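You operate a simulated robot arm through the tools that you are given. There is no shell and no other tool. Be economical: measure what you need, move in short steps, check, and stop when the job is done.

Carry out the task below with a simulated robot arm. There is one attempt and no reset: what you move stays moved.

TASK
Put things in order on the square table top. At the end: the teal jar stands where the green bottle stood; the green bottle is on the blue saucer; the gold brass ring is on the pink saucer; the purple pad stands on top of the clear stopper; the white sachet stands where the gold brass ring stood; whatever was shut is shut again. Leave all else as you found it, and nothing knocked over. Set down upright: green bottle.
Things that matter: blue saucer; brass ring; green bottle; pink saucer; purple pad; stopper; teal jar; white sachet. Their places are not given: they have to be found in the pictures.

The check looks at the end state, three seconds after you hand in, the way a careful person would. Anything else that was tipped, shoved, dropped, spilled or broken makes it a failure. A push-on lid holds only when it is set on centred and level and pressed home; a screw cap is set on level and turned clockwise until tight.

THE ROBOT
A 6-joint arm with a two-finger parallel gripper, fixed in place. Base frame: the origin is at the foot of the arm, x ahead of it, y to its left, z up; the work surface is at about z = 74. Readings come in cm, degrees, newtons and seconds.
With the tool pointing down near the work surface it reaches from about 20 to 64 cm from the base axis. Its first joint turns from -66.0 to 66.0 degrees. Payload 2.7 kg.
The TCP is the grasp point between the finger pads, 2.3 cm short of the fingertips. In the tool frame z runs along the fingers and y along their closing line. Largest opening 9.4 cm; finger width 3.8, thickness 1; the body of the gripper, 5.4 by 9.6 cm, starts 3.9 cm behind the TCP.
Orientation is that of the tool frame in the base frame, as a unit quaternion [x, y, z, w]. With the fingers straight down and closing along the base's y, the tool's x points along the base's -x, its y along +y and its z along -z.

THE INTERFACE
- The arm moves only by the tool step_arm. Its argument "increments" is text: rows parted by semicolons, each of 7 numbers parted by spaces: the shift along the tool's x, y, z in cm, then the turn, a rotation vector about the tool's x, y, z in degrees, then the gripper command, from -1 (fully open) to 1 (shut), values between in proportion. In form: dx dy dz wx wy wz hand; .... A call has 1 to 8 rows; each row is the pose to reach, as a shift and turn from the pose commanded when the call began, along the tool's axes at that moment. Rows are played at 5 a second. More than 5 cm and 8.6 degrees between two rows, or a gripper value outside its range, and nothing of the call is played. A pose out of reach is approached as far as the arm can. The call stops where the force on the tool passes 40 N (or 10 N more than at its start, if that is more) or the arm is blocked; 0.2 s more then pass. The fingers move at their own pace (about 4.5 cm/s each) and stop on an object; they squeeze with about 33 N. The grip force told is the motor's: it shows also when the fingers shut on nothing. Time passes only in rows, and 0.2 s behind the last, so rows that repeat a pose let the fingers close. It gives the time, the measured TCP pose, the force on the tool (base axes), the opening and the grip force at its end, in the units of the frame above (readings bear some noise), with the torque about the TCP (base axes, N m) and any sound that the robot's microphone picked up, and new pictures: "views" is both (left out), scene, wrist or none.
- Cameras (640 x 400 px; columns grow to the right, rows downward): "scene" is fixed at [7.79, -44.17, 138.85]; the picture's right is [0.71, -0.71, 0.00], its down [-0.51, -0.51, -0.69] and it looks along [0.49, 0.49, -0.72] (base axes); focal length 364 px, centre (320, 200). "wrist" rides on the gripper at [8.6, 1.6, -7.5] in the tool frame; the picture's right is [-0.18, 0.98, 0.00], its down [-0.58, -0.11, -0.81] and it looks along [-0.79, -0.15, 0.59] (tool axes); focal length 243 px, centre (320, 200).
- probe_pixels(camera, pixels): for up to 12 pixels [column, row] of the newest picture of that camera ("zoom" is the newest enlarged one), the place [x, y, z] in the base frame of the surface seen there, good to about 0.3 cm. The clock stands still meanwhile.
- enlarge(camera, box): a new picture of the part [left, top, right, bottom] of that camera's present view, enlarged. The clock stands still meanwhile.
- job_done(): hands the job in; it is judged then, once.

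Go step by step. Measure first, check grasps and placings, and put right what went wrong. The budget is 80 turns and 200 pictures, counting those below and the enlarged ones. Unless the task says otherwise, let go and move clear before handing in, and close with one line.

The tools are called after "Emit:" by a JSON object that holds its "name" and its "arguments". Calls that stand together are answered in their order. step_arm: Moves the arm, as the interface text tells. Its arguments: {"type":"object","properties":{"increments":{"type":"string"},"views":{"type":"string","enum":["both","scene","wrist","none"]}},"required":["increments"]} The other tools are called the same way: probe_pixels (camera, pixels) gives the place of the surface under pixels of a picture; enlarge (camera, box) takes an enlarged picture of a part of a camera's view; job_done () hands the job in.

At the start:

```text
clock: 0.0
position: [37.14, -15.27, 105.64]
orientation: [0.0, 1.0, 0.0, 0.0]
force: [0.4, 0.0, -0.5]
torque: [-0.01, 0.0, -0.02]
width: 9.4
finger_force: 0.0
```

scene: 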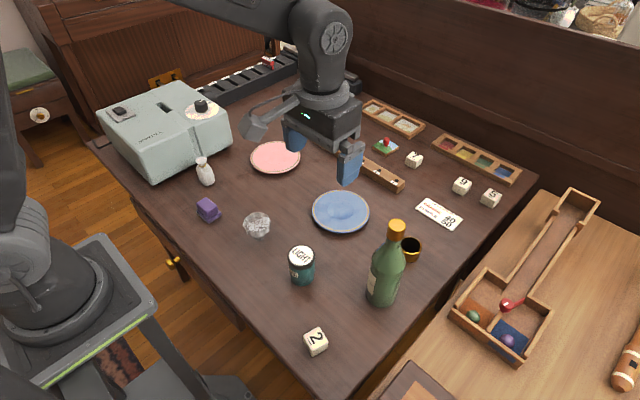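
wrist: 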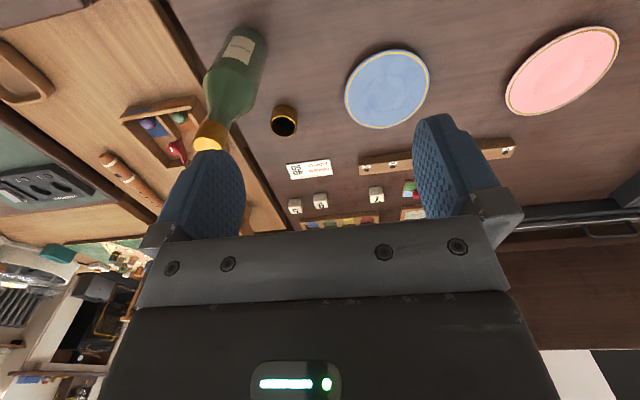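

The scene shows the bottle (387,270), teal jar (301,265), ring (411,250), blue saucer (341,211), pink saucer (275,157), stopper (257,225), purple pad (208,210) and sachet (205,172). I'll measure them and zoom in for detail.

Emit:
{"name": "probe_pixels", "arguments": {"camera": "scene", "pixels": [[396, 228], [380, 303], [302, 252], [302, 282], [410, 242], [409, 258], [341, 211], [275, 157], [257, 218], [207, 203], [205, 160], [206, 184]]}}

Emit:
{"name": "enlarge", "arguments": {"camera": "scene", "box": [180, 140, 300, 250]}}

Emit:
{"name": "enlarge", "arguments": {"camera": "scene", "box": [280, 180, 440, 320]}}

```text
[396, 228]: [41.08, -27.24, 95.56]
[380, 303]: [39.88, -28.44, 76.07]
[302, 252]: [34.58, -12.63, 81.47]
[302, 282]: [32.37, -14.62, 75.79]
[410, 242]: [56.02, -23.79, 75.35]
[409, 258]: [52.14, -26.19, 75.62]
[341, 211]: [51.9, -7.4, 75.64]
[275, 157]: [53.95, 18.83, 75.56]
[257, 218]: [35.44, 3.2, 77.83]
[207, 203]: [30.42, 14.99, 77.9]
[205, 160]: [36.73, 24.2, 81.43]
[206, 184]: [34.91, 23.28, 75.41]
```

```text
3.64 times, centred on (240, 195) of scene
```

zoom: 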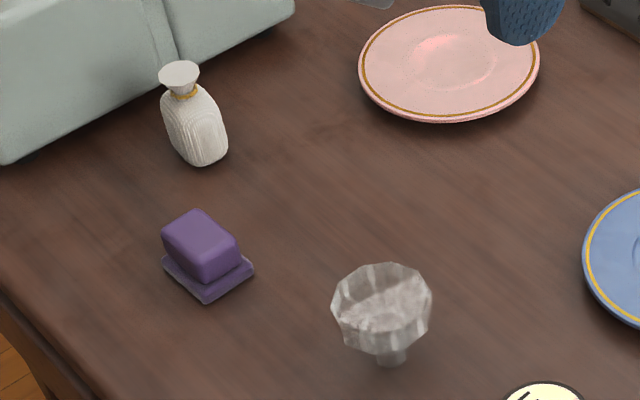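

```text
2.86 times, centred on (360, 250) of scene
```

zoom: 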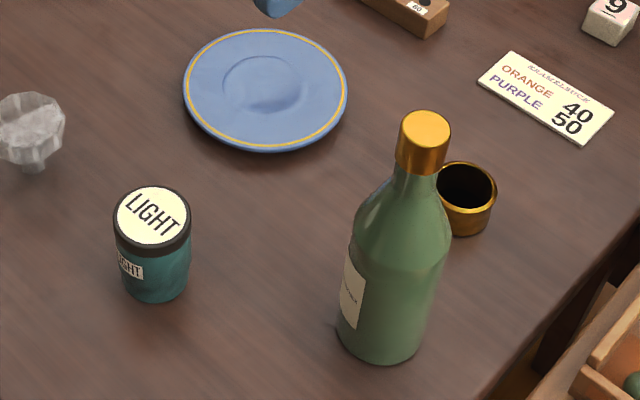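

The sizes are clear enough; I'll probe rims in the newest zoom to find centres and radii.

Emit:
{"name": "probe_pixels", "arguments": {"camera": "zoom", "pixels": [[425, 120], [400, 290], [382, 358], [152, 215], [117, 218], [189, 218], [155, 298], [440, 168], [494, 190], [462, 163], [462, 208], [265, 88]]}}

Emit:
{"name": "enlarge", "arguments": {"camera": "scene", "box": [190, 180, 280, 245]}}

```text
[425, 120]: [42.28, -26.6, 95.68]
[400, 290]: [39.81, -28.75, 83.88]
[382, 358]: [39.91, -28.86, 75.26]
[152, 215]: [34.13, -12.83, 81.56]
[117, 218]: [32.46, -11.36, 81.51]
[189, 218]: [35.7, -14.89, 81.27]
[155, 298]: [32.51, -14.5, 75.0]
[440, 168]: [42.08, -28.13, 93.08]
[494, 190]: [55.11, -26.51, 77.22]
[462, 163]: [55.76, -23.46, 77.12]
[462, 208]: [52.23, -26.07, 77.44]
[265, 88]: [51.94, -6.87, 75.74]
```

```text
6.15 times, centred on (235, 212) of scene
```

zoom: 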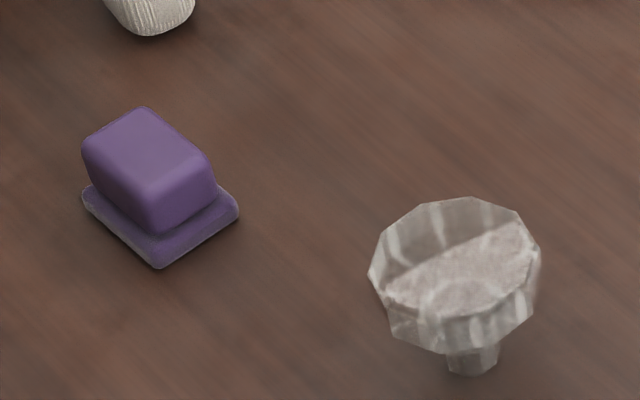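

Estimates: bottle centre ≈(42.2,-27.3), jar ≈(34.1,-13.1), table z≈75. I'll take the bottle by its body with a tilted tool (heading -33°), so first I yaw and move back from it while staying high.

Emit:
{"name": "step_arm", "arguments": {"increments": "1 -1.5 0 0 0 8.25 -1; 2 -3 0 0 0 16.5 -1; 3 -4.5 0 0 0 24.75 -1; 4.1 -6 0 0 0 33 -1", "views": "none"}}

Emit:
{"name": "step_arm", "arguments": {"increments": "0 0 0 0 -8.5 0 -1; 0 0 0 0 -17 0 -1; 0 0 0 0 -25.5 0 -1; 0 0 0 0 -34 0 -1; 0 0 0 0 -42.5 0 -1; 0 0 0 0 -51 0 -1; 0 0 0 0 -59.5 0 -1; 0 0 0 0 -60 0 -1"}}

```text
clock: 1.0
position: [33.02, -21.1, 105.67]
orientation: [0.286, 0.958, -0.001, 0.001]
force: [-0.1, -0.3, 0.7]
torque: [0.0, -0.01, 0.01]
width: 9.38
finger_force: 0.1
```

```text
clock: 2.8
position: [35.75, -17.12, 105.39]
orientation: [0.351, 0.8, -0.144, 0.464]
force: [1.9, 4.4, 0.8]
torque: [-0.18, 0.03, -0.24]
width: 9.39
finger_force: 0.1
out of reach, approached as far as the arm can: row 6, 7, 8
```

scene: 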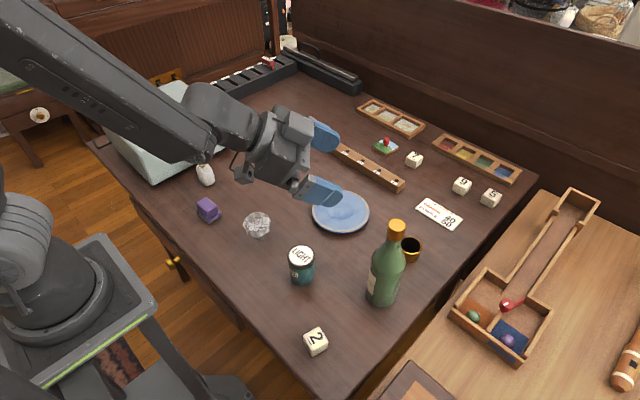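
wrist: 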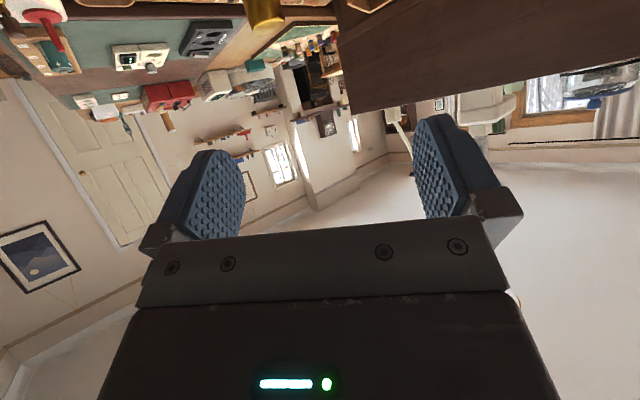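

The last rows were out of reach and the pose skewed (measured tool z ≈(.64,-.56,-.53)). I'll hold with a zero row to see where the command really stands.

Emit:
{"name": "step_arm", "arguments": {"increments": "0 0 0 0 0 0 -1; 0 0 0 0 0 0 -1", "views": "none"}}

```text
clock: 3.4
position: [36.59, -14.93, 105.06]
orientation: [0.248, 0.83, -0.146, 0.477]
force: [1.0, -0.7, 0.5]
torque: [-0.04, 0.02, 0.01]
width: 9.39
finger_force: 0.0
```

Orientation is now as wanted (tilt 60°, heading -33°), but position is offset. I'll lower by 10 cm, clear of the bottle, and see where it settles.

Emit:
{"name": "step_arm", "arguments": {"increments": "2.9 0 1.67 0 0 0 -1; 5.8 0 3.33 0 0 0 -1; 8.66 0 5 0 0 0 -1; 8.66 0 5 0 0 0 -1; 8.66 0 5 0 0 0 -1"}}

```text
clock: 4.6
position: [37.88, -13.55, 96.88]
orientation: [0.241, 0.833, -0.155, 0.472]
force: [0.5, 1.1, 0.4]
torque: [0.0, -0.02, 0.01]
width: 9.39
finger_force: 0.1
out of reach, approached as far as the arm can: row 1, 2, 3, 4, 5
```

scene: 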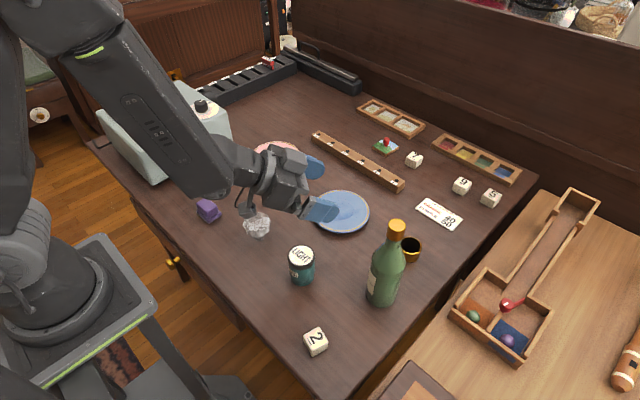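
wrist: 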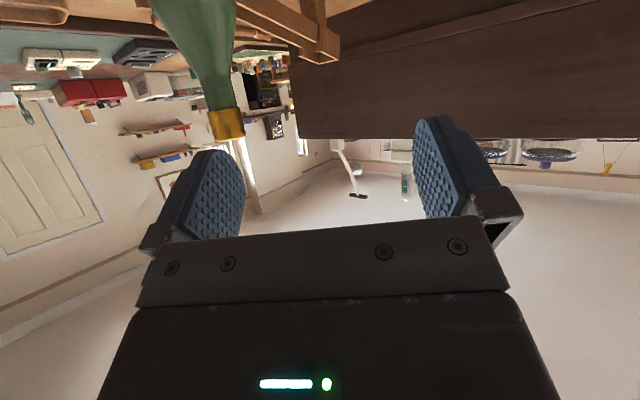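

The arm falls short because the wrist would sit too near the base, so I'll move outward 3 cm along the heading, still clear of the bottle.

Emit:
{"name": "step_arm", "arguments": {"increments": "-0.75 0 1.3 0 0 0 -1; -1.5 0 2.6 0 0 0 -1; -1.5 0 2.6 0 0 0 -1; -1.5 0 2.6 0 0 0 -1", "views": "none"}}

```text
clock: 5.6
position: [40.85, -14.58, 97.42]
orientation: [0.245, 0.831, -0.148, 0.477]
force: [0.4, 0.4, -0.1]
torque: [-0.03, -0.01, -0.01]
width: 9.38
finger_force: 0.0
out of reach, approached as far as the arm can: row 1, 2, 3, 4
```

Emit:
{"name": "step_arm", "arguments": {"increments": "0 -1.5 0 0 0 0 -1; 0 -3 0 0 0 0 -1; 0 -3 0 0 0 0 -1; 0 -3 0 0 0 0 -1", "views": "none"}}

```text
clock: 6.6
position: [40.69, -14.66, 98.02]
orientation: [0.246, 0.831, -0.146, 0.478]
force: [0.2, 0.7, 0.1]
torque: [0.0, -0.02, 0.01]
width: 9.4
finger_force: 0.0
out of reach, approached as far as the arm can: row 1, 2, 3, 4
```

Sideways is limited at this tilt, while about 40° was reachable. I'll measure the bottle's profile to plan a 40° grasp.

Emit:
{"name": "probe_pixels", "arguments": {"camera": "scene", "pixels": [[395, 234], [394, 240], [393, 245], [392, 250], [391, 255], [390, 260], [389, 266], [388, 275], [386, 285], [384, 295], [373, 275], [403, 278]]}}

Emit:
{"name": "enlarge", "arguments": {"camera": "scene", "box": [350, 215, 440, 315]}}

```text
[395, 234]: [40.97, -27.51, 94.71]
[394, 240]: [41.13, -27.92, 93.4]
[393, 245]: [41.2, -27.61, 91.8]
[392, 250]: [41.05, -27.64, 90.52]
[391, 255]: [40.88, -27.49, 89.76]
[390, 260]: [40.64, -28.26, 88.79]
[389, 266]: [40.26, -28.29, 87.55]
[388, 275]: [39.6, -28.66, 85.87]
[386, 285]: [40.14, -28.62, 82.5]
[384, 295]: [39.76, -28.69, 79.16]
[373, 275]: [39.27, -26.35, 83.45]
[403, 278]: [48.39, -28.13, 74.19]
```

```text
4.00 times, centred on (395, 265) of scene
```

zoom: 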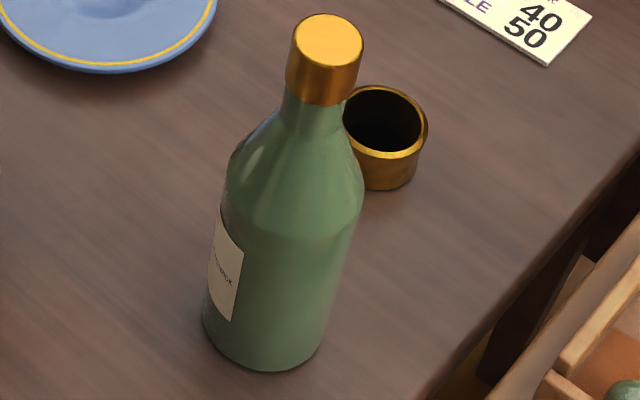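

The shoulder is at z≈85.9 and radius ≈2.7, with the axis at ≈(42.1,-27.3). I'll go to tilt 40° and move sideways to 8 cm behind the bottle.

Emit:
{"name": "step_arm", "arguments": {"increments": "0 0 0 0 7 0 -1; 0 0 0 0 14 0 -1; 0 -2 0 0 20 0 -1; 0 -4 0 0 20 0 -1; 0 -6 0 0 20 0 -1; 0 -8 0 0 20 0 -1; 0 -9.8 0 0 20 0 -1; 0 -9.8 0 0 20 0 -1", "views": "both"}}

```text
clock: 8.4
position: [38.39, -17.94, 97.59]
orientation: [0.269, 0.901, -0.101, 0.326]
force: [-0.1, 0.3, -0.2]
torque: [0.01, 0.0, -0.01]
width: 9.39
finger_force: 0.1
out of reach, approached as far as the arm can: row 5, 6, 7, 8
```

scene: 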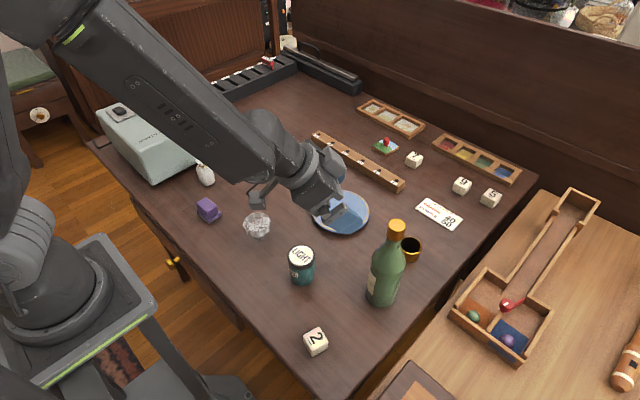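
wrist: 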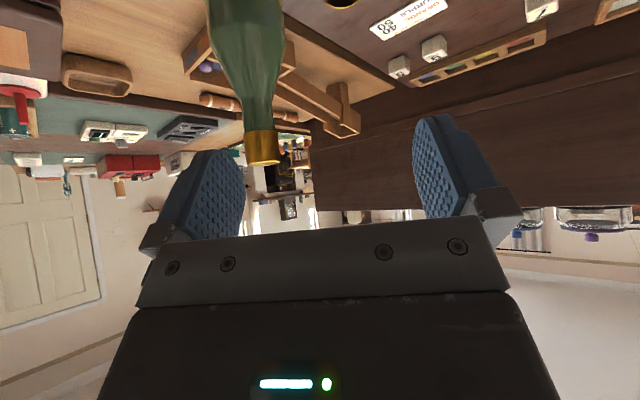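

The sideways limit looks like a wrist singularity, where the tool lines up with the forearm. I'll go upright and take the bottle from above by its cap and neck, testing the lift gently; first raise and straighten.

Emit:
{"name": "step_arm", "arguments": {"increments": "-1.5 0 -1.8 0 8 0 -1; -3 0 -3.6 0 16 0 -1; -3.86 0 -4.6 0 24 0 -1; -3.86 0 -4.6 0 32 0 -1; -3.86 0 -4.6 0 39.5 0 -1; -3.86 0 -4.6 0 39.5 0 -1", "views": "none"}}

```text
clock: 9.8
position: [38.4, -18.87, 103.83]
orientation: [0.273, 0.962, -0.022, 0.002]
force: [0.5, 6.8, -2.7]
torque: [-0.33, -0.02, -0.06]
width: 9.38
finger_force: 0.1
out of reach, approached as far as the arm can: row 1, 2, 3, 4
```

Emit:
{"name": "step_arm", "arguments": {"increments": "0 0 0 0 0 0 -1; -2 -1.3 0 0 0 0 -1; -4 -2.6 0 0 0 0 -1; -5 -3.3 0 0 0 0 -1; -5 -3.3 0 0 0 0 -1", "views": "wrist"}}

```text
clock: 11.0
position: [40.77, -23.69, 103.77]
orientation: [0.284, 0.959, -0.001, 0.004]
force: [0.3, -1.0, -0.6]
torque: [-0.03, 0.02, -0.02]
width: 9.39
finger_force: 0.2
```

wrist: 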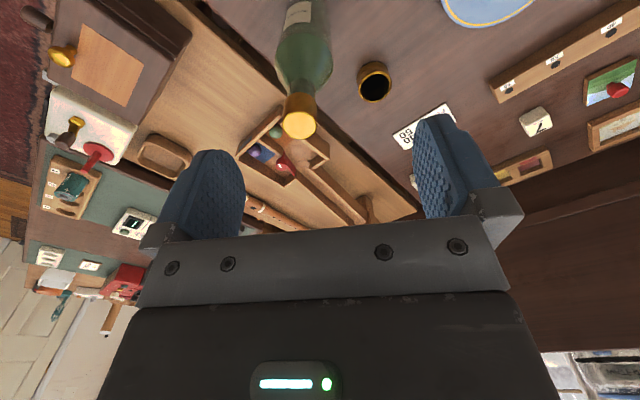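

Upright again at (40.8,-23.7,103.8). I'll probe the bottle cap top around (299,124) and the ring around (374,83) from this view.

Emit:
{"name": "probe_pixels", "arguments": {"camera": "wrist", "pixels": [[299, 124], [286, 124], [312, 124], [299, 136], [374, 71], [358, 84], [391, 84], [374, 101], [299, 113]]}}

Emit:
{"name": "enlarge", "arguments": {"camera": "wrist", "box": [260, 40, 420, 150]}}

```text
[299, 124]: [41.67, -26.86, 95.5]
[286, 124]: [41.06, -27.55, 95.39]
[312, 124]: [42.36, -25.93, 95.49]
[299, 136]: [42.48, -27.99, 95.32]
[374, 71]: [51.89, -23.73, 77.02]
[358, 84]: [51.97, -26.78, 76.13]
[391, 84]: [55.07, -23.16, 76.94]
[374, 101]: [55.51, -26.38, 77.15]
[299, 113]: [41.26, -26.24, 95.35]
```

```text
3.64 times, centred on (340, 95) of wrist
```

zoom: 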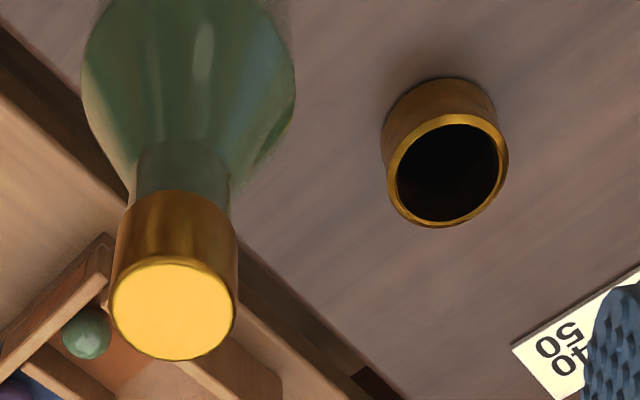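

The cap centre is ≈(41.8,-27.0), top z 95.5. I'll move over it and descend to TCP z≈92, keeping the gripper body just above the cap.

Emit:
{"name": "step_arm", "arguments": {"increments": "-1.4 -1.1 0 0 0 0 -1; -2.71 -2.19 0 0 0 0 -1; -2.71 -2.19 3 0 0 0 -1; -2.71 -2.19 6 0 0 0 -1; -2.71 -2.19 8.5 0 0 0 -1; -2.71 -2.19 10.5 0 0 0 -1; -2.71 -2.19 11.6 0 0 0 -1; -2.71 -2.19 11.6 0 0 0 -1"}}

```text
clock: 12.8
position: [41.94, -27.13, 92.29]
orientation: [0.284, 0.959, -0.002, 0.005]
force: [-0.1, -0.3, -0.7]
torque: [-0.03, 0.01, -0.01]
width: 9.39
finger_force: 0.0
```

scene: 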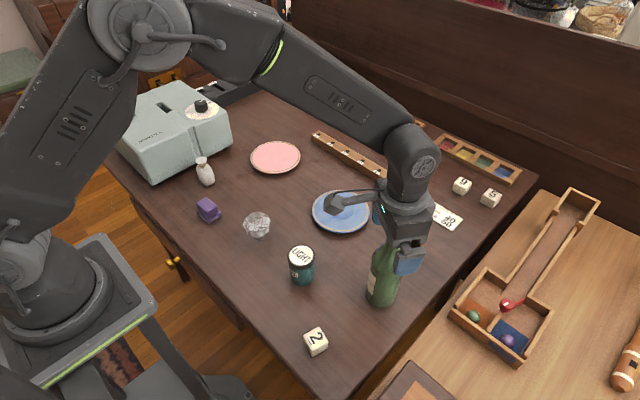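
wrist: 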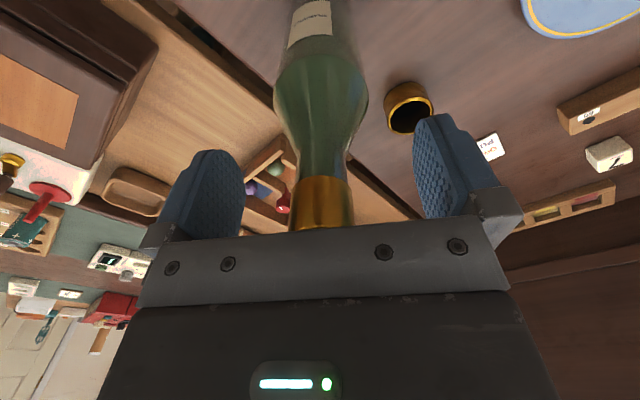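

The cap lies between the pads. I'll close partway (to ≈3.6 cm) to check centring before squeezing.

Emit:
{"name": "step_arm", "arguments": {"increments": "0 0 0 0 0 0 0.1; 0 0 0 0 0 0 0.24; 0 0 0 0 0 0 0.24; 0 0 0 0 0 0 0.24; 0 0 0 0 0 0 0.24", "views": "wrist"}}

```text
clock: 14.0
position: [41.94, -26.91, 92.37]
orientation: [0.284, 0.959, -0.001, 0.005]
force: [0.4, 0.6, 0.1]
torque: [0.03, -0.02, -0.05]
width: 4.65
finger_force: 32.9
```

wrist: 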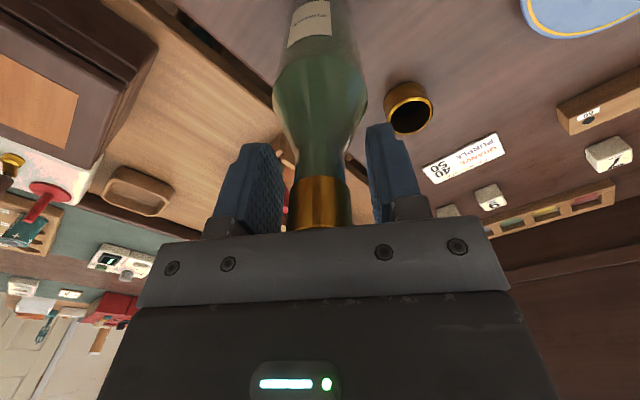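

Fingers stopped at 4.65 cm with 33 N, wider than the cap; maybe the tips touch something. I'll zoom in before doing more.

Emit:
{"name": "enlarge", "arguments": {"camera": "wrist", "box": [230, 60, 430, 250]}}

Emit:
{"name": "enlarge", "arguments": {"camera": "scene", "box": [350, 180, 460, 320]}}

Emit:
{"name": "step_arm", "arguments": {"increments": "0 0 0 0 0 0 0.24; 0 0 0 0 0 0 0.24", "views": "none"}}

```text
2.11 times, centred on (330, 155) of wrist
```

zoom: 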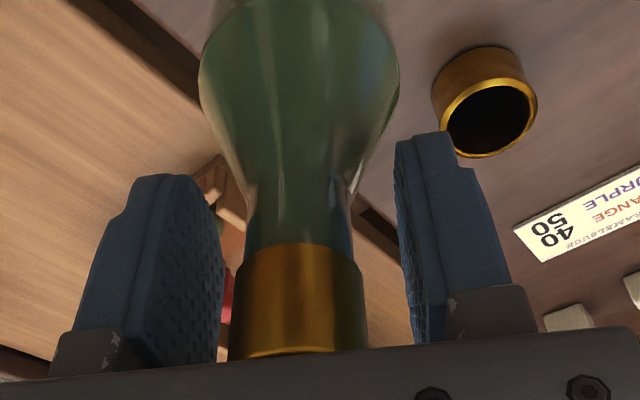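

```text
2.86 times, centred on (405, 250) of scene
```

zoom: 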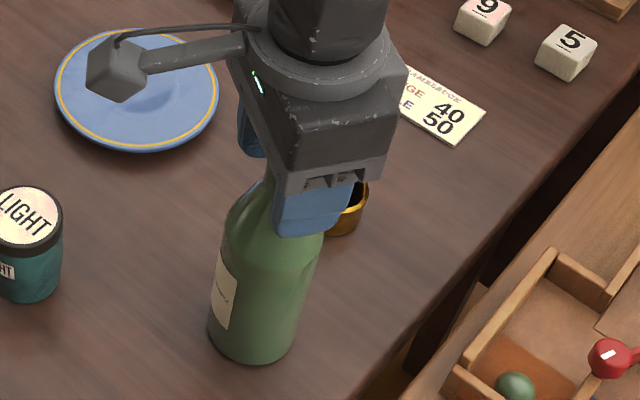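

```text
clock: 14.6
position: [41.96, -26.95, 92.41]
orientation: [0.284, 0.959, -0.002, 0.005]
force: [0.4, 1.3, 1.1]
torque: [0.05, -0.01, -0.01]
width: 4.63
finger_force: 33.3
```

Pads look close on the left but not on the right; I'll command a full close and watch width, force and position.

Emit:
{"name": "step_arm", "arguments": {"increments": "0 0 0 0 0 0 1; 0 0 0 0 0 0 1; 0 0 0 0 0 0 1", "views": "both"}}

```text
clock: 15.4
position: [41.99, -26.99, 92.34]
orientation: [0.284, 0.959, -0.001, 0.005]
force: [0.7, 1.3, 2.0]
torque: [0.08, 0.02, 0.0]
width: 4.67
finger_force: 33.3
```

scene: 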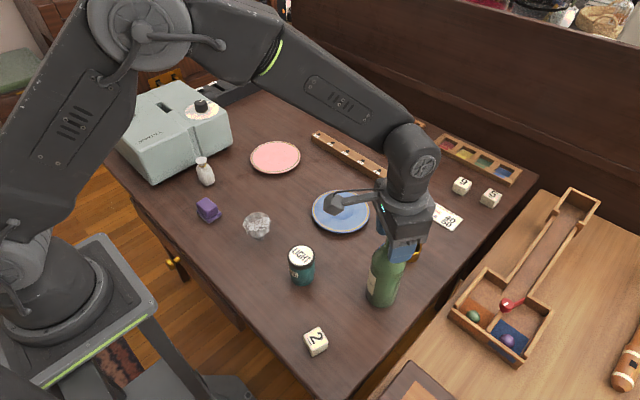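
wrist: 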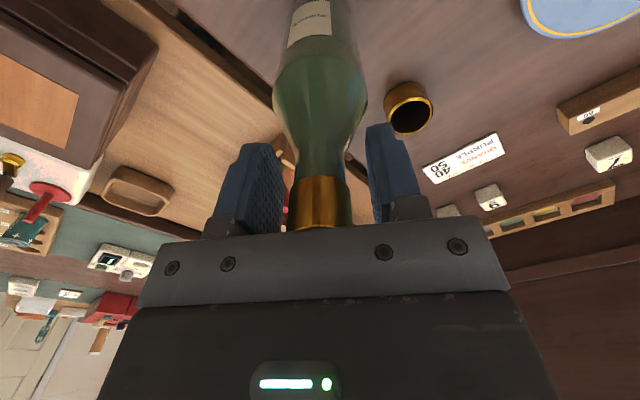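

The fingers hold firmly at 4.67 cm (it seems the bottle's solid shape is wider than it looks). I'll try a gentle 1 cm lift.

Emit:
{"name": "step_arm", "arguments": {"increments": "0 0 -0.3 0 0 0 1; 0 0 -0.6 0 0 0 1; 0 0 -1 0 0 0 1; 0 0 -1 0 0 0 1", "views": "both"}}

Emit:
{"name": "enlarge", "arguments": {"camera": "scene", "box": [350, 180, 460, 320]}}

```text
clock: 16.4
position: [41.79, -27.02, 93.25]
orientation: [0.284, 0.959, -0.001, 0.004]
force: [-0.1, 0.0, -6.9]
torque: [0.0, 0.0, -0.02]
width: 4.65
finger_force: 33.2
```

scene: 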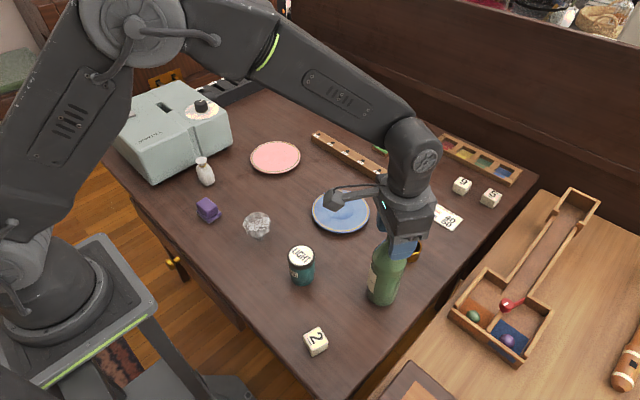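
wrist: 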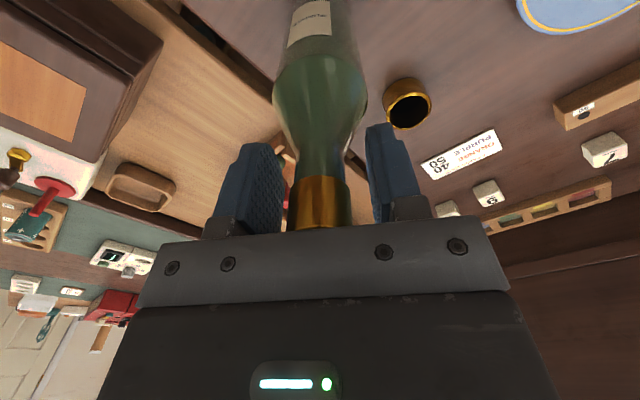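

```text
2.86 times, centred on (405, 250) of scene
```

zoom: 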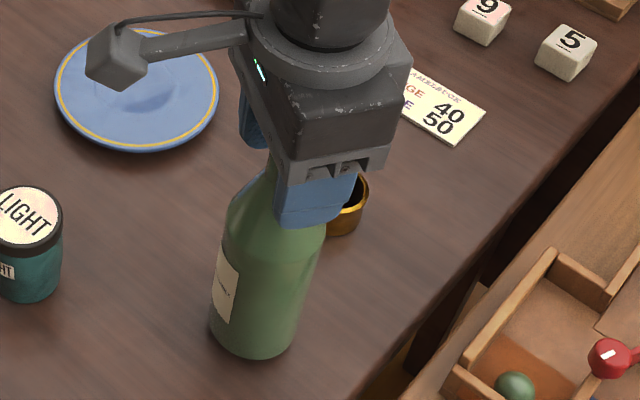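

The lift works: 7 N of weight, bottle upright. I'll raise it 5 cm more and probe both saucers' rims.

Emit:
{"name": "step_arm", "arguments": {"increments": "0 0 -1.7 0 0 0 1; 0 0 -3.4 0 0 0 1; 0 0 -5 0 0 0 1; 0 0 -5 0 0 0 1", "views": "scene"}}

Emit:
{"name": "probe_pixels", "arguments": {"camera": "scene", "pixels": [[314, 211], [367, 211], [354, 194], [341, 231], [320, 225], [362, 225], [252, 157], [299, 157], [275, 143], [275, 172], [337, 218], [345, 216]]}}

```text
clock: 17.4
position: [41.8, -26.89, 98.22]
orientation: [0.285, 0.959, -0.001, 0.004]
force: [-1.5, -1.1, -6.8]
torque: [-0.01, -0.02, -0.01]
width: 4.67
finger_force: 32.9
```

scene: 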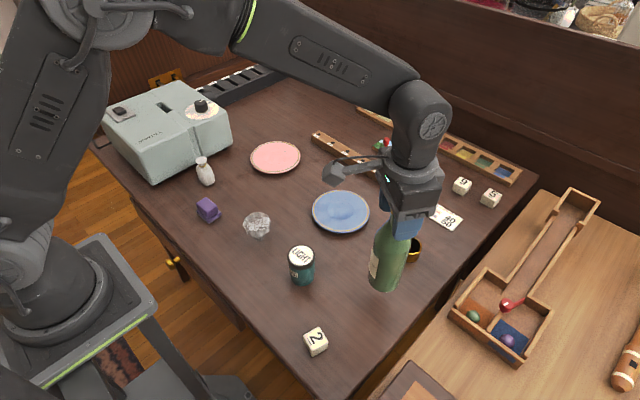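

```text
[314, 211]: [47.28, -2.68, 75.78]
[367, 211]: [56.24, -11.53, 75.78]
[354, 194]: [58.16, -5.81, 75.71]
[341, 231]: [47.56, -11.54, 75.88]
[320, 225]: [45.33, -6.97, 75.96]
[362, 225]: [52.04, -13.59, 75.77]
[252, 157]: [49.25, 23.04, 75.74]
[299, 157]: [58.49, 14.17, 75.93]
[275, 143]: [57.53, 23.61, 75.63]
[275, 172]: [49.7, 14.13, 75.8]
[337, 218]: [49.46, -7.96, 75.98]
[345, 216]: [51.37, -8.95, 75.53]
```

Blue saucer centre ≈(51.7,-7.15), pink ≈(53.8,18.7). Now I carry the bottle over the blue saucer at constant orientation.

Emit:
{"name": "step_arm", "arguments": {"increments": "0.2 2 0 0 0 0 1; 0.6 5 0 0 0 0 1; 1 8.3 0 0 0 0 1; 1.3 11.8 0 0 0 0 1; 1.7 15.3 0 0 0 0 1; 2.1 18.6 0 0 0 0 1; 2.4 20.9 0 0 0 0 1; 2.48 21.96 0 0 0 0 1", "views": "scene"}}

```text
clock: 19.2
position: [51.7, -7.31, 98.17]
orientation: [0.284, 0.959, -0.003, 0.004]
force: [0.7, 0.1, -5.8]
torque: [-0.01, 0.01, 0.0]
width: 4.63
finger_force: 33.0
```

scene: 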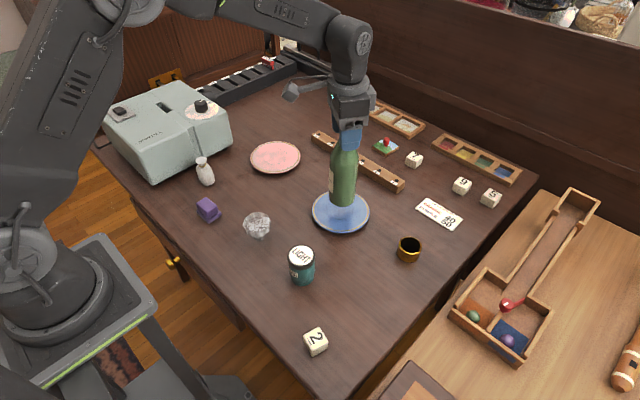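

Bottle hangs over the saucer centre. I'll lower to just above, then check force.

Emit:
{"name": "step_arm", "arguments": {"increments": "0 0 1.5 0 0 0 1; 0 0 3 0 0 0 1; 0 0 4 0 0 0 1; 0 0 4.5 0 0 0 1; 0 0 4.8 0 0 0 1; 0 0 4.8 0 0 0 1", "views": "scene"}}

Emit:
{"name": "enlarge", "arguments": {"camera": "scene", "box": [290, 130, 400, 240]}}

```text
clock: 20.6
position: [52.06, -7.22, 93.94]
orientation: [0.284, 0.959, -0.001, 0.01]
force: [-5.5, 1.0, 38.9]
torque: [0.08, 0.29, -0.05]
width: 4.68
finger_force: 33.1
```

scene: 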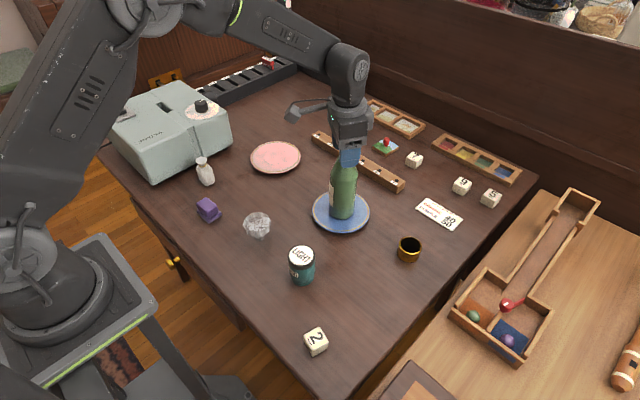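

```text
3.64 times, centred on (345, 185) of scene
```

zoom: 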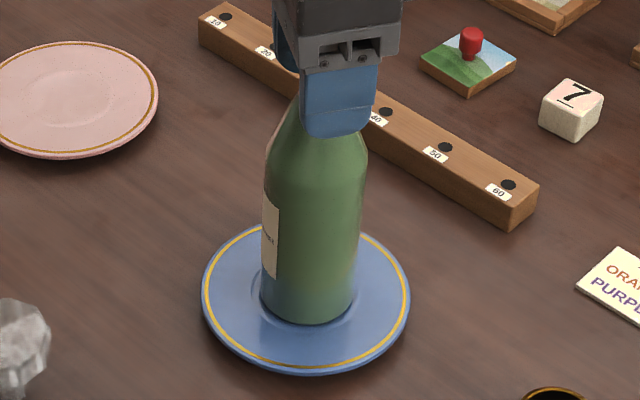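

Contact: 39 N, pressing on the saucer. I'll ease up half a centimetre before releasing.

Emit:
{"name": "step_arm", "arguments": {"increments": "0 0 -0.2 0 0 0 1; 0 0 -0.4 0 0 0 1; 0 0 -0.5 0 0 0 1; 0 0 -0.5 0 0 0 1", "views": "none"}}

```text
clock: 21.6
position: [51.83, -7.08, 93.9]
orientation: [0.284, 0.959, -0.001, 0.004]
force: [5.3, -2.4, 7.1]
torque: [-0.39, -0.86, 0.0]
width: 4.65
finger_force: 32.6
```

Emit:
{"name": "step_arm", "arguments": {"increments": "-0.1 0 -0.1 0 0 0 1; -0.1 0 -0.1 0 0 0 1", "views": "none"}}

```text
clock: 22.2
position: [51.77, -7.25, 93.98]
orientation: [0.284, 0.959, 0.0, 0.002]
force: [1.5, 0.1, -1.1]
torque: [0.2, -0.16, 0.01]
width: 4.66
finger_force: 33.4
```

Force is near zero, so the bottle rests on the saucer. Release slowly and look.

Emit:
{"name": "step_arm", "arguments": {"increments": "0 0 0 0 0 0 -0.1; 0 0 0 0 0 0 -0.3; 0 0 0 0 0 0 -0.6; 0 0 0 0 0 0 -1; 0 0 0 0 0 0 -1; 0 0 0 0 0 0 -1", "views": "both"}}

```text
clock: 23.6
position: [51.77, -7.35, 94.02]
orientation: [0.284, 0.959, -0.001, 0.005]
force: [-0.6, 0.7, 0.1]
torque: [0.01, -0.01, 0.0]
width: 9.41
finger_force: 0.1
```

scene: 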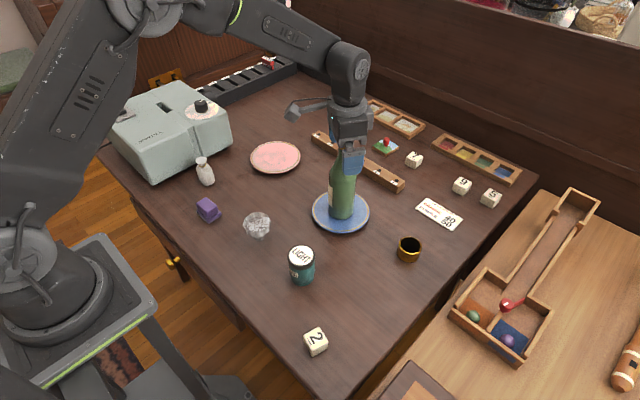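
wrist: 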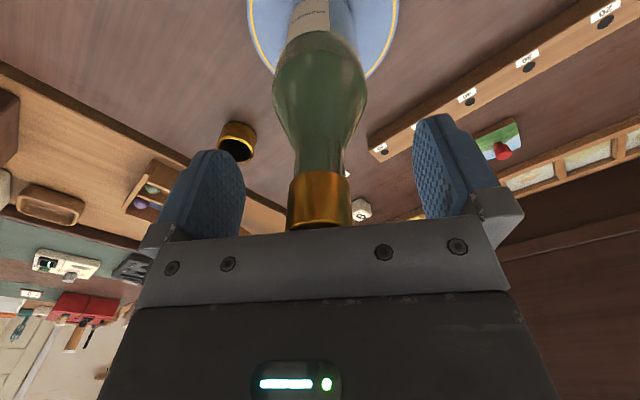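

The bottle stands free on the saucer. I'll raise clear and go over the jar.

Emit:
{"name": "step_arm", "arguments": {"increments": "0 0 -3 0 0 0 -1; 0 0 -6 0 0 0 -1; 0 0 -8.5 0 0 0 -1; 2.4 -2.9 -8.5 0 0 0 -1; 4.8 -5.8 -8.5 0 0 0 -1; 7.2 -8.7 -8.5 0 0 0 -1; 9.5 -11.6 -8.5 0 0 0 -1; 11.7 -14.4 -8.5 0 0 0 -1", "views": "none"}}

Emit:
{"name": "step_arm", "arguments": {"increments": "0 0 4 0 0 0 -1; 0 0 8 0 0 0 -1; 0 0 8 0 0 0 -1", "views": "both"}}

```text
clock: 25.4
position: [34.13, -13.04, 102.38]
orientation: [0.283, 0.959, -0.001, 0.005]
force: [1.0, 0.2, 0.2]
torque: [0.01, 0.01, -0.01]
width: 9.4
finger_force: 0.1
```

```text
clock: 26.2
position: [34.21, -13.01, 94.49]
orientation: [0.284, 0.959, -0.001, 0.005]
force: [0.9, -0.7, 1.2]
torque: [0.0, 0.02, 0.01]
width: 9.39
finger_force: 0.1
```

scene: 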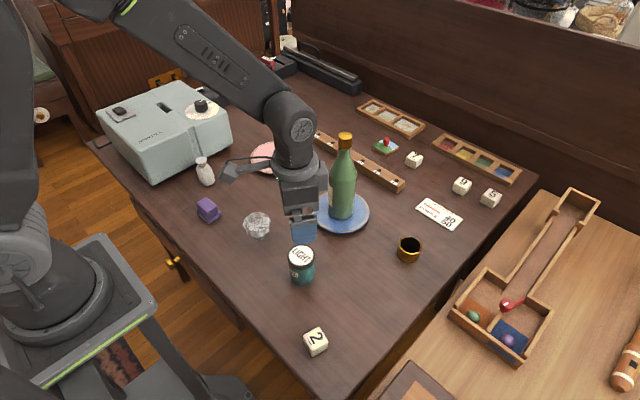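
wrist: 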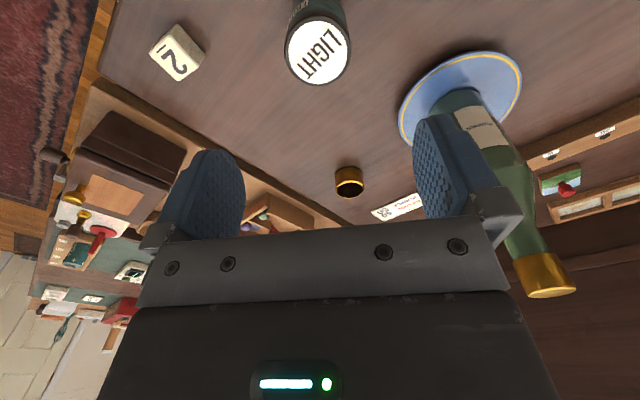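

Jar lid shows at (317,49); probing its centre and rim before the descent.

Emit:
{"name": "probe_pixels", "arguments": {"camera": "wrist", "pixels": [[317, 50], [290, 50], [345, 50], [317, 22], [317, 77]]}}

Emit:
{"name": "enlarge", "arguments": {"camera": "scene", "box": [270, 230, 340, 300]}}

```text
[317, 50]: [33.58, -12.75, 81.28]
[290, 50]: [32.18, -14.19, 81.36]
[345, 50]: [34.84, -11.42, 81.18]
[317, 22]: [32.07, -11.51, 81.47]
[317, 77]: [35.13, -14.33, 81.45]
```

```text
5.71 times, centred on (305, 265) of scene
```

zoom: 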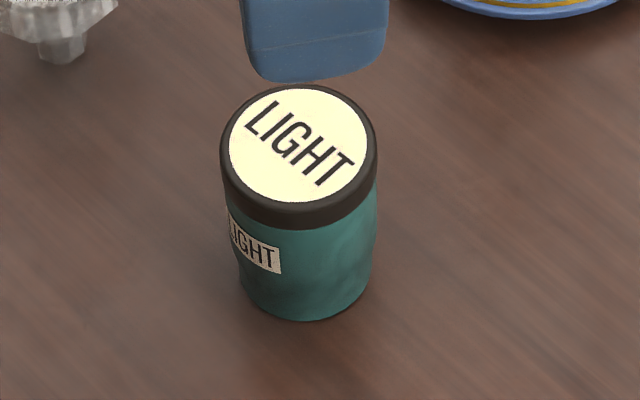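

Jar centre ≈(33.85,-12.95), top z≈81.4. Descend to TCP z≈78.0 and look.

Emit:
{"name": "step_arm", "arguments": {"increments": "0.3 -0.15 4 0 0 0 -1; 0.3 -0.15 8 0 0 0 -1; 0.3 -0.15 11 0 0 0 -1; 0.3 -0.15 14 0 0 0 -1; 0.3 -0.15 15.5 0 0 0 -1; 0.3 -0.15 16.4 0 0 0 -1; 0.3 -0.15 16.4 0 0 0 -1", "views": "both"}}

```text
clock: 27.8
position: [33.8, -13.0, 78.2]
orientation: [0.285, 0.959, -0.001, 0.006]
force: [0.3, -0.1, 0.5]
torque: [-0.04, -0.01, -0.02]
width: 9.41
finger_force: 0.1
```

scene: 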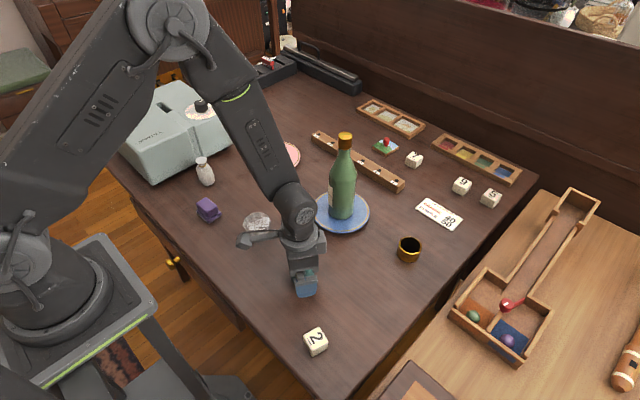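
wrist: 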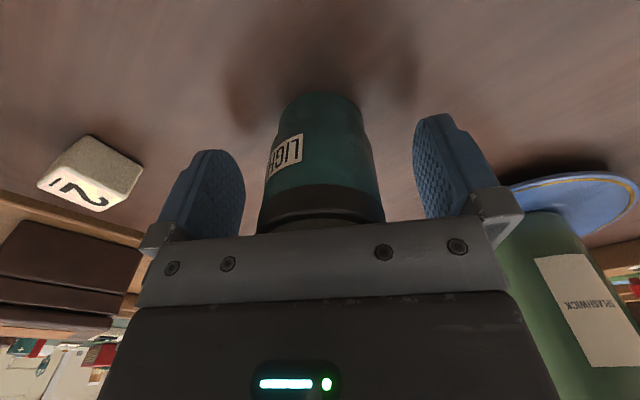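

Jar is between the pads. Close and lift 1 cm.

Emit:
{"name": "step_arm", "arguments": {"increments": "0 0 0 0 0 0 0; 0 0 0 0 0 0 1; 0 0 0 0 0 0 1; 0 0 0 0 0 0 1; 0 0 0 0 0 0 1; 0 0 -0.5 0 0 0 1; 0 0 -1 0 0 0 1; 0 0 -1 0 0 0 1", "views": "wrist"}}

```text
clock: 29.6
position: [33.91, -12.94, 79.11]
orientation: [0.284, 0.959, -0.001, 0.004]
force: [0.4, -0.5, -1.3]
torque: [0.0, 0.0, 0.01]
width: 5.11
finger_force: 32.9
```

wrist: 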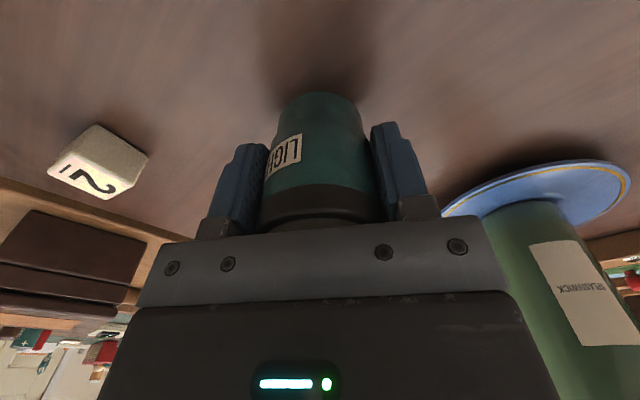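

Jar lifted. Carry it at +4 cm to the bottle's old place (41.9,-27.1).

Emit:
{"name": "step_arm", "arguments": {"increments": "0 0 -2 0 0 0 1; 0 0 -4 0 0 0 1; -3 -1.5 -4 0 0 0 1; -6 -3.1 -4 0 0 0 1; -9 -4.7 -4 0 0 0 1; -12 -6.2 -4 0 0 0 1; -14.4 -7.5 -4 0 0 0 1; -14.4 -7.5 -4 0 0 0 1", "views": "none"}}

Emit:
{"name": "step_arm", "arguments": {"increments": "0 0 2 0 0 0 1; 0 0 3.5 0 0 0 1; 0 0 4.3 0 0 0 1; 0 0 4.7 0 0 0 1; 0 0 4.9 0 0 0 1", "views": "scene"}}

```text
clock: 31.4
position: [41.92, -27.35, 83.21]
orientation: [0.284, 0.959, -0.001, 0.004]
force: [0.7, -0.1, -1.2]
torque: [0.0, 0.02, 0.0]
width: 5.17
finger_force: 33.0
```

```text
clock: 32.6
position: [41.99, -27.21, 78.36]
orientation: [0.285, 0.959, -0.002, 0.005]
force: [0.0, 0.8, -1.0]
torque: [-0.03, -0.03, 0.02]
width: 5.12
finger_force: 32.5
```

scene: 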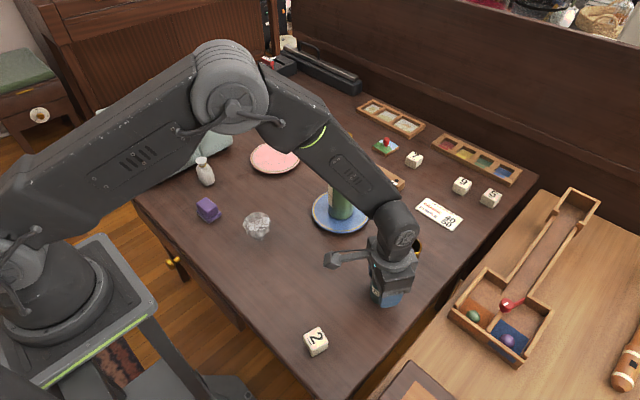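

Nearly down; lower 0.25 cm more to touch.

Emit:
{"name": "step_arm", "arguments": {"increments": "0 0.1 0.15 0 0 0 1; 0 0.1 0.25 0 0 0 1; 0 0.1 0.25 0 0 0 1", "views": "none"}}

```text
clock: 33.4
position: [42.11, -27.1, 78.18]
orientation: [0.284, 0.959, -0.001, 0.006]
force: [-4.5, 1.9, 13.0]
torque: [0.12, 0.14, 0.04]
width: 5.13
finger_force: 33.1
```

Contact made (13 N). Release, then rise.

Emit:
{"name": "step_arm", "arguments": {"increments": "0 0 -0.15 0 0 0 1; 0 0 -0.15 0 0 0 0.2; 0 0 -0.15 0 0 0 -0.4; 0 0 -0.15 0 0 0 -1; 0 0 -0.15 0 0 0 -1; 0 0 -4 0 0 0 -1; 0 0 -8 0 0 0 -1; 0 0 -10 0 0 0 -1", "views": "both"}}

```text
clock: 35.2
position: [41.97, -27.03, 87.99]
orientation: [0.284, 0.959, -0.002, 0.004]
force: [-0.6, 0.3, 0.1]
torque: [0.01, -0.02, -0.02]
width: 9.41
finger_force: 0.0
```

scene: 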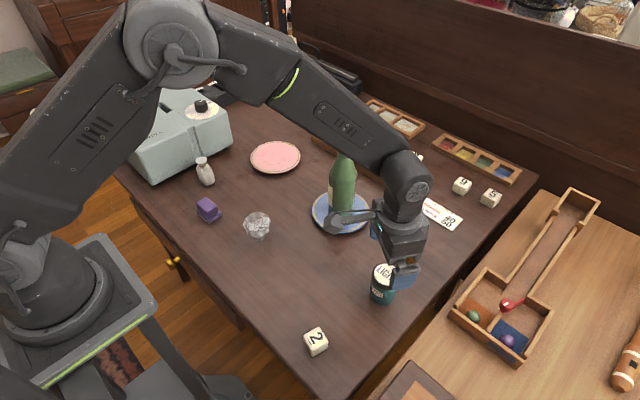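
wrist: 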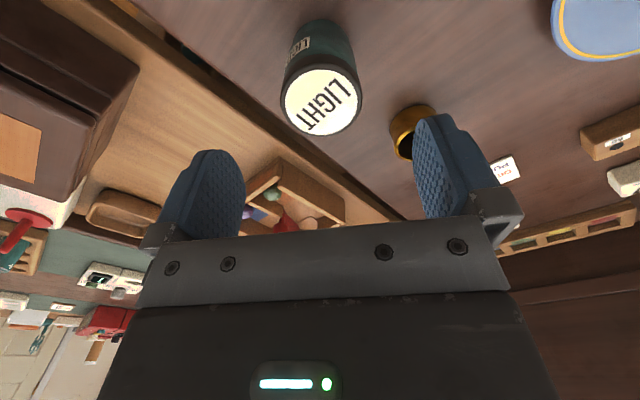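

Jar stands in place. Move above the ring to view it.

Emit:
{"name": "step_arm", "arguments": {"increments": "-2 2 -1 0 0 0 -1; -4.3 3.9 -1 0 0 0 -1; -6.5 5.9 -1 0 0 0 -1; -8.7 7.8 -1 0 0 0 -1; -8.7 7.8 -1 0 0 0 -1", "views": "wrist"}}

Emit:
{"name": "enlarge", "arguments": {"camera": "wrist", "box": [270, 20, 390, 140]}}

```text
clock: 36.4
position: [53.55, -25.2, 89.06]
orientation: [0.283, 0.959, -0.001, 0.005]
force: [-0.1, -0.8, -0.5]
torque: [0.0, 0.0, 0.01]
width: 9.39
finger_force: 0.1
```

wrist: 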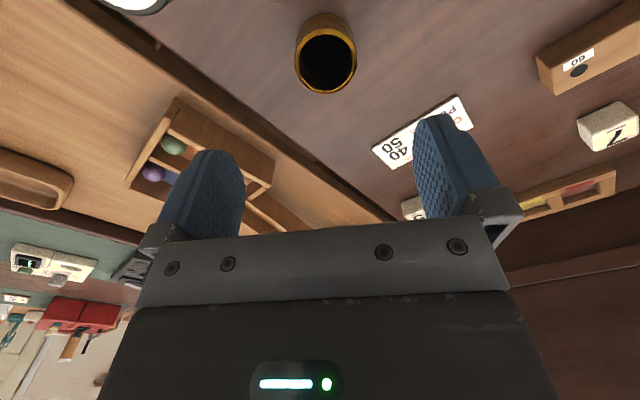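

```text
3.33 times, centred on (330, 80) of wrist
```

zoom: 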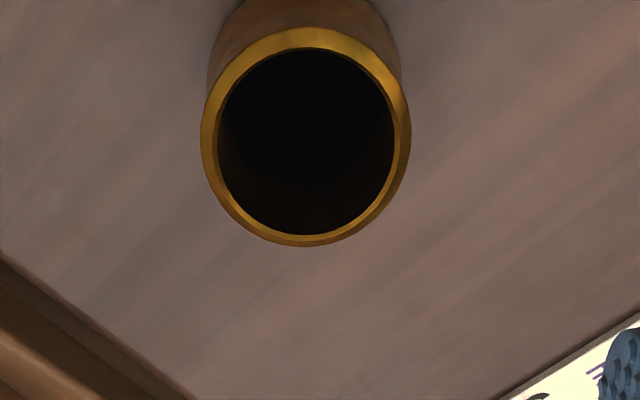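

Emit:
{"name": "probe_pixels", "arguments": {"camera": "zoom", "pixels": [[208, 140], [402, 140], [310, 38], [305, 241], [246, 70], [372, 70], [240, 215], [375, 212], [305, 10], [100, 60]]}}

```text
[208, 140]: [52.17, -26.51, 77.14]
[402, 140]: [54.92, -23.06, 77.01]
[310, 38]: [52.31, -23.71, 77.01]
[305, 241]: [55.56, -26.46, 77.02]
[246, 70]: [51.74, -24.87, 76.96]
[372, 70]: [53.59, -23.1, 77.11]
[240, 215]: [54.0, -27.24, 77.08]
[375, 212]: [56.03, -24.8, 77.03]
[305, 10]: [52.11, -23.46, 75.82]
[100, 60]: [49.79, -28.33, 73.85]
```

Ring centre ≈(53.9,-25.0), rim z 77, outer radius ≈2.15, table ≈74. Descend around it to TCP z≈76.9 and close.

Emit:
{"name": "step_arm", "arguments": {"increments": "-0.2 0.36 4 0 0 0 -1; -0.2 0.36 8 0 0 0 -1; -0.2 0.36 10.5 0 0 0 -1; -0.2 0.36 12 0 0 0 -1; -0.2 0.36 12.2 0 0 0 -1; -0.2 0.36 12.2 0 0 0 -1", "views": "both"}}

```text
clock: 37.8
position: [53.99, -25.09, 76.74]
orientation: [0.284, 0.959, -0.002, 0.005]
force: [-0.8, -0.1, -0.2]
torque: [0.01, -0.01, 0.02]
width: 9.4
finger_force: 0.0
```

scene: 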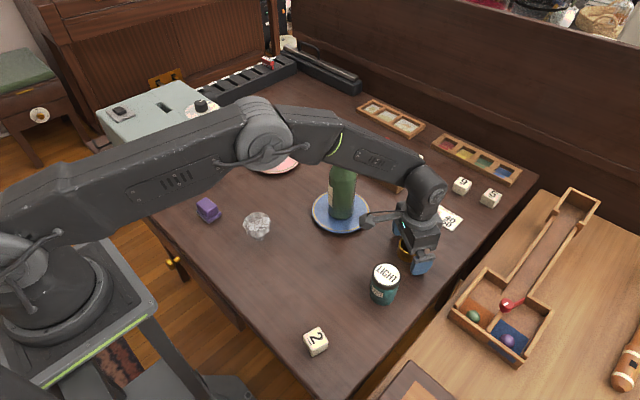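
wrist: 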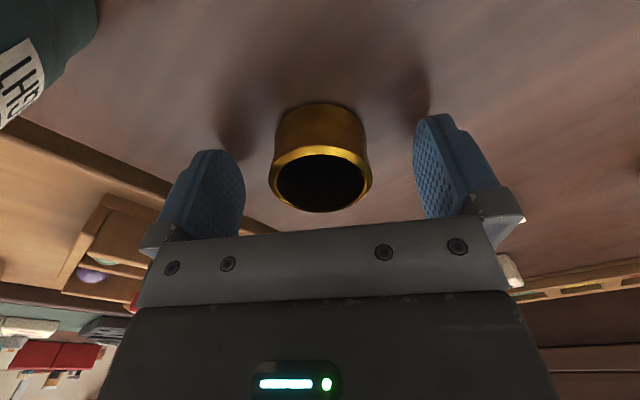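

Ring between the pads. Close, and lift 10 cm.

Emit:
{"name": "step_arm", "arguments": {"increments": "0 0 0 0 0 0 0; 0 0 0 0 0 0 1; 0 0 0 0 0 0 1; 0 0 0 0 0 0 1; 0 0 -1 0 0 0 1; 0 0 -4 0 0 0 1; 0 0 -7.5 0 0 0 1; 0 0 -10 0 0 0 1", "views": "wrist"}}

Emit:
{"name": "probe_pixels", "arguments": {"camera": "scene", "pixels": [[208, 100], [206, 113], [228, 137], [200, 150], [180, 95]]}}

```text
clock: 39.6
position: [53.9, -24.92, 86.95]
orientation: [0.284, 0.959, 0.0, 0.005]
force: [0.2, 0.7, -1.9]
torque: [0.01, -0.01, -0.02]
width: 4.91
finger_force: 33.2
```

wrist: 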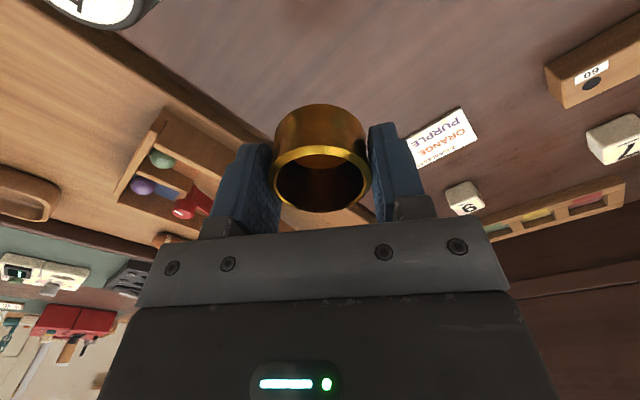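

```text
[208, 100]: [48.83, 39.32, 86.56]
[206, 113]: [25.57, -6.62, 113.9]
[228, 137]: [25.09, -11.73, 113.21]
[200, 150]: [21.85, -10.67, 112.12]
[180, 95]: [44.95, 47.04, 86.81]
```

Ring held (outer diameter 4.9). Route around the bottle on the inner side: first to (37,-10), then to (37,8) while yawing back to heading 0.

Emit:
{"name": "step_arm", "arguments": {"increments": "3.5 0.5 0 0 0 0 1; 7.4 1.1 0 0 0 0 1; 11.2 1.6 0 0 0 0 1; 15 2.2 0 0 0 0 1; 18.8 2.7 0 0 0 0 1; 22.3 3.26 0 0 0 0 1; 22.3 3.26 0 0 0 0 1", "views": "none"}}

Emit:
{"name": "step_arm", "arguments": {"increments": "2 3 0 0 0 -6.6 1; 4 6 0 0 0 -13.2 1; 6 9 0 0 0 -19.8 1; 8 12 0 0 0 -26.4 1; 9.83 15.08 0 0 0 -33 1; 9.83 15.08 0 0 0 -33 1", "views": "scene"}}

```text
clock: 41.2
position: [36.96, -10.02, 86.72]
orientation: [0.283, 0.959, -0.001, 0.005]
force: [0.0, 0.2, -1.4]
torque: [0.02, 0.01, 0.0]
width: 4.9
finger_force: 32.9
```

```text
clock: 42.6
position: [37.11, 7.87, 86.61]
orientation: [-0.001, 1.0, -0.003, 0.003]
force: [-1.4, -0.1, 0.2]
torque: [-0.02, 0.01, -0.01]
width: 4.9
finger_force: 32.8
```

scene: 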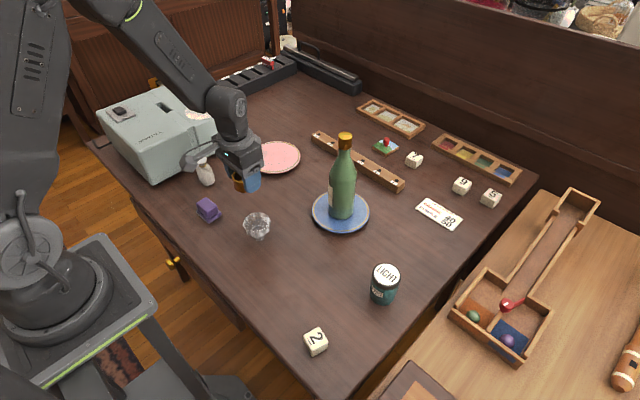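

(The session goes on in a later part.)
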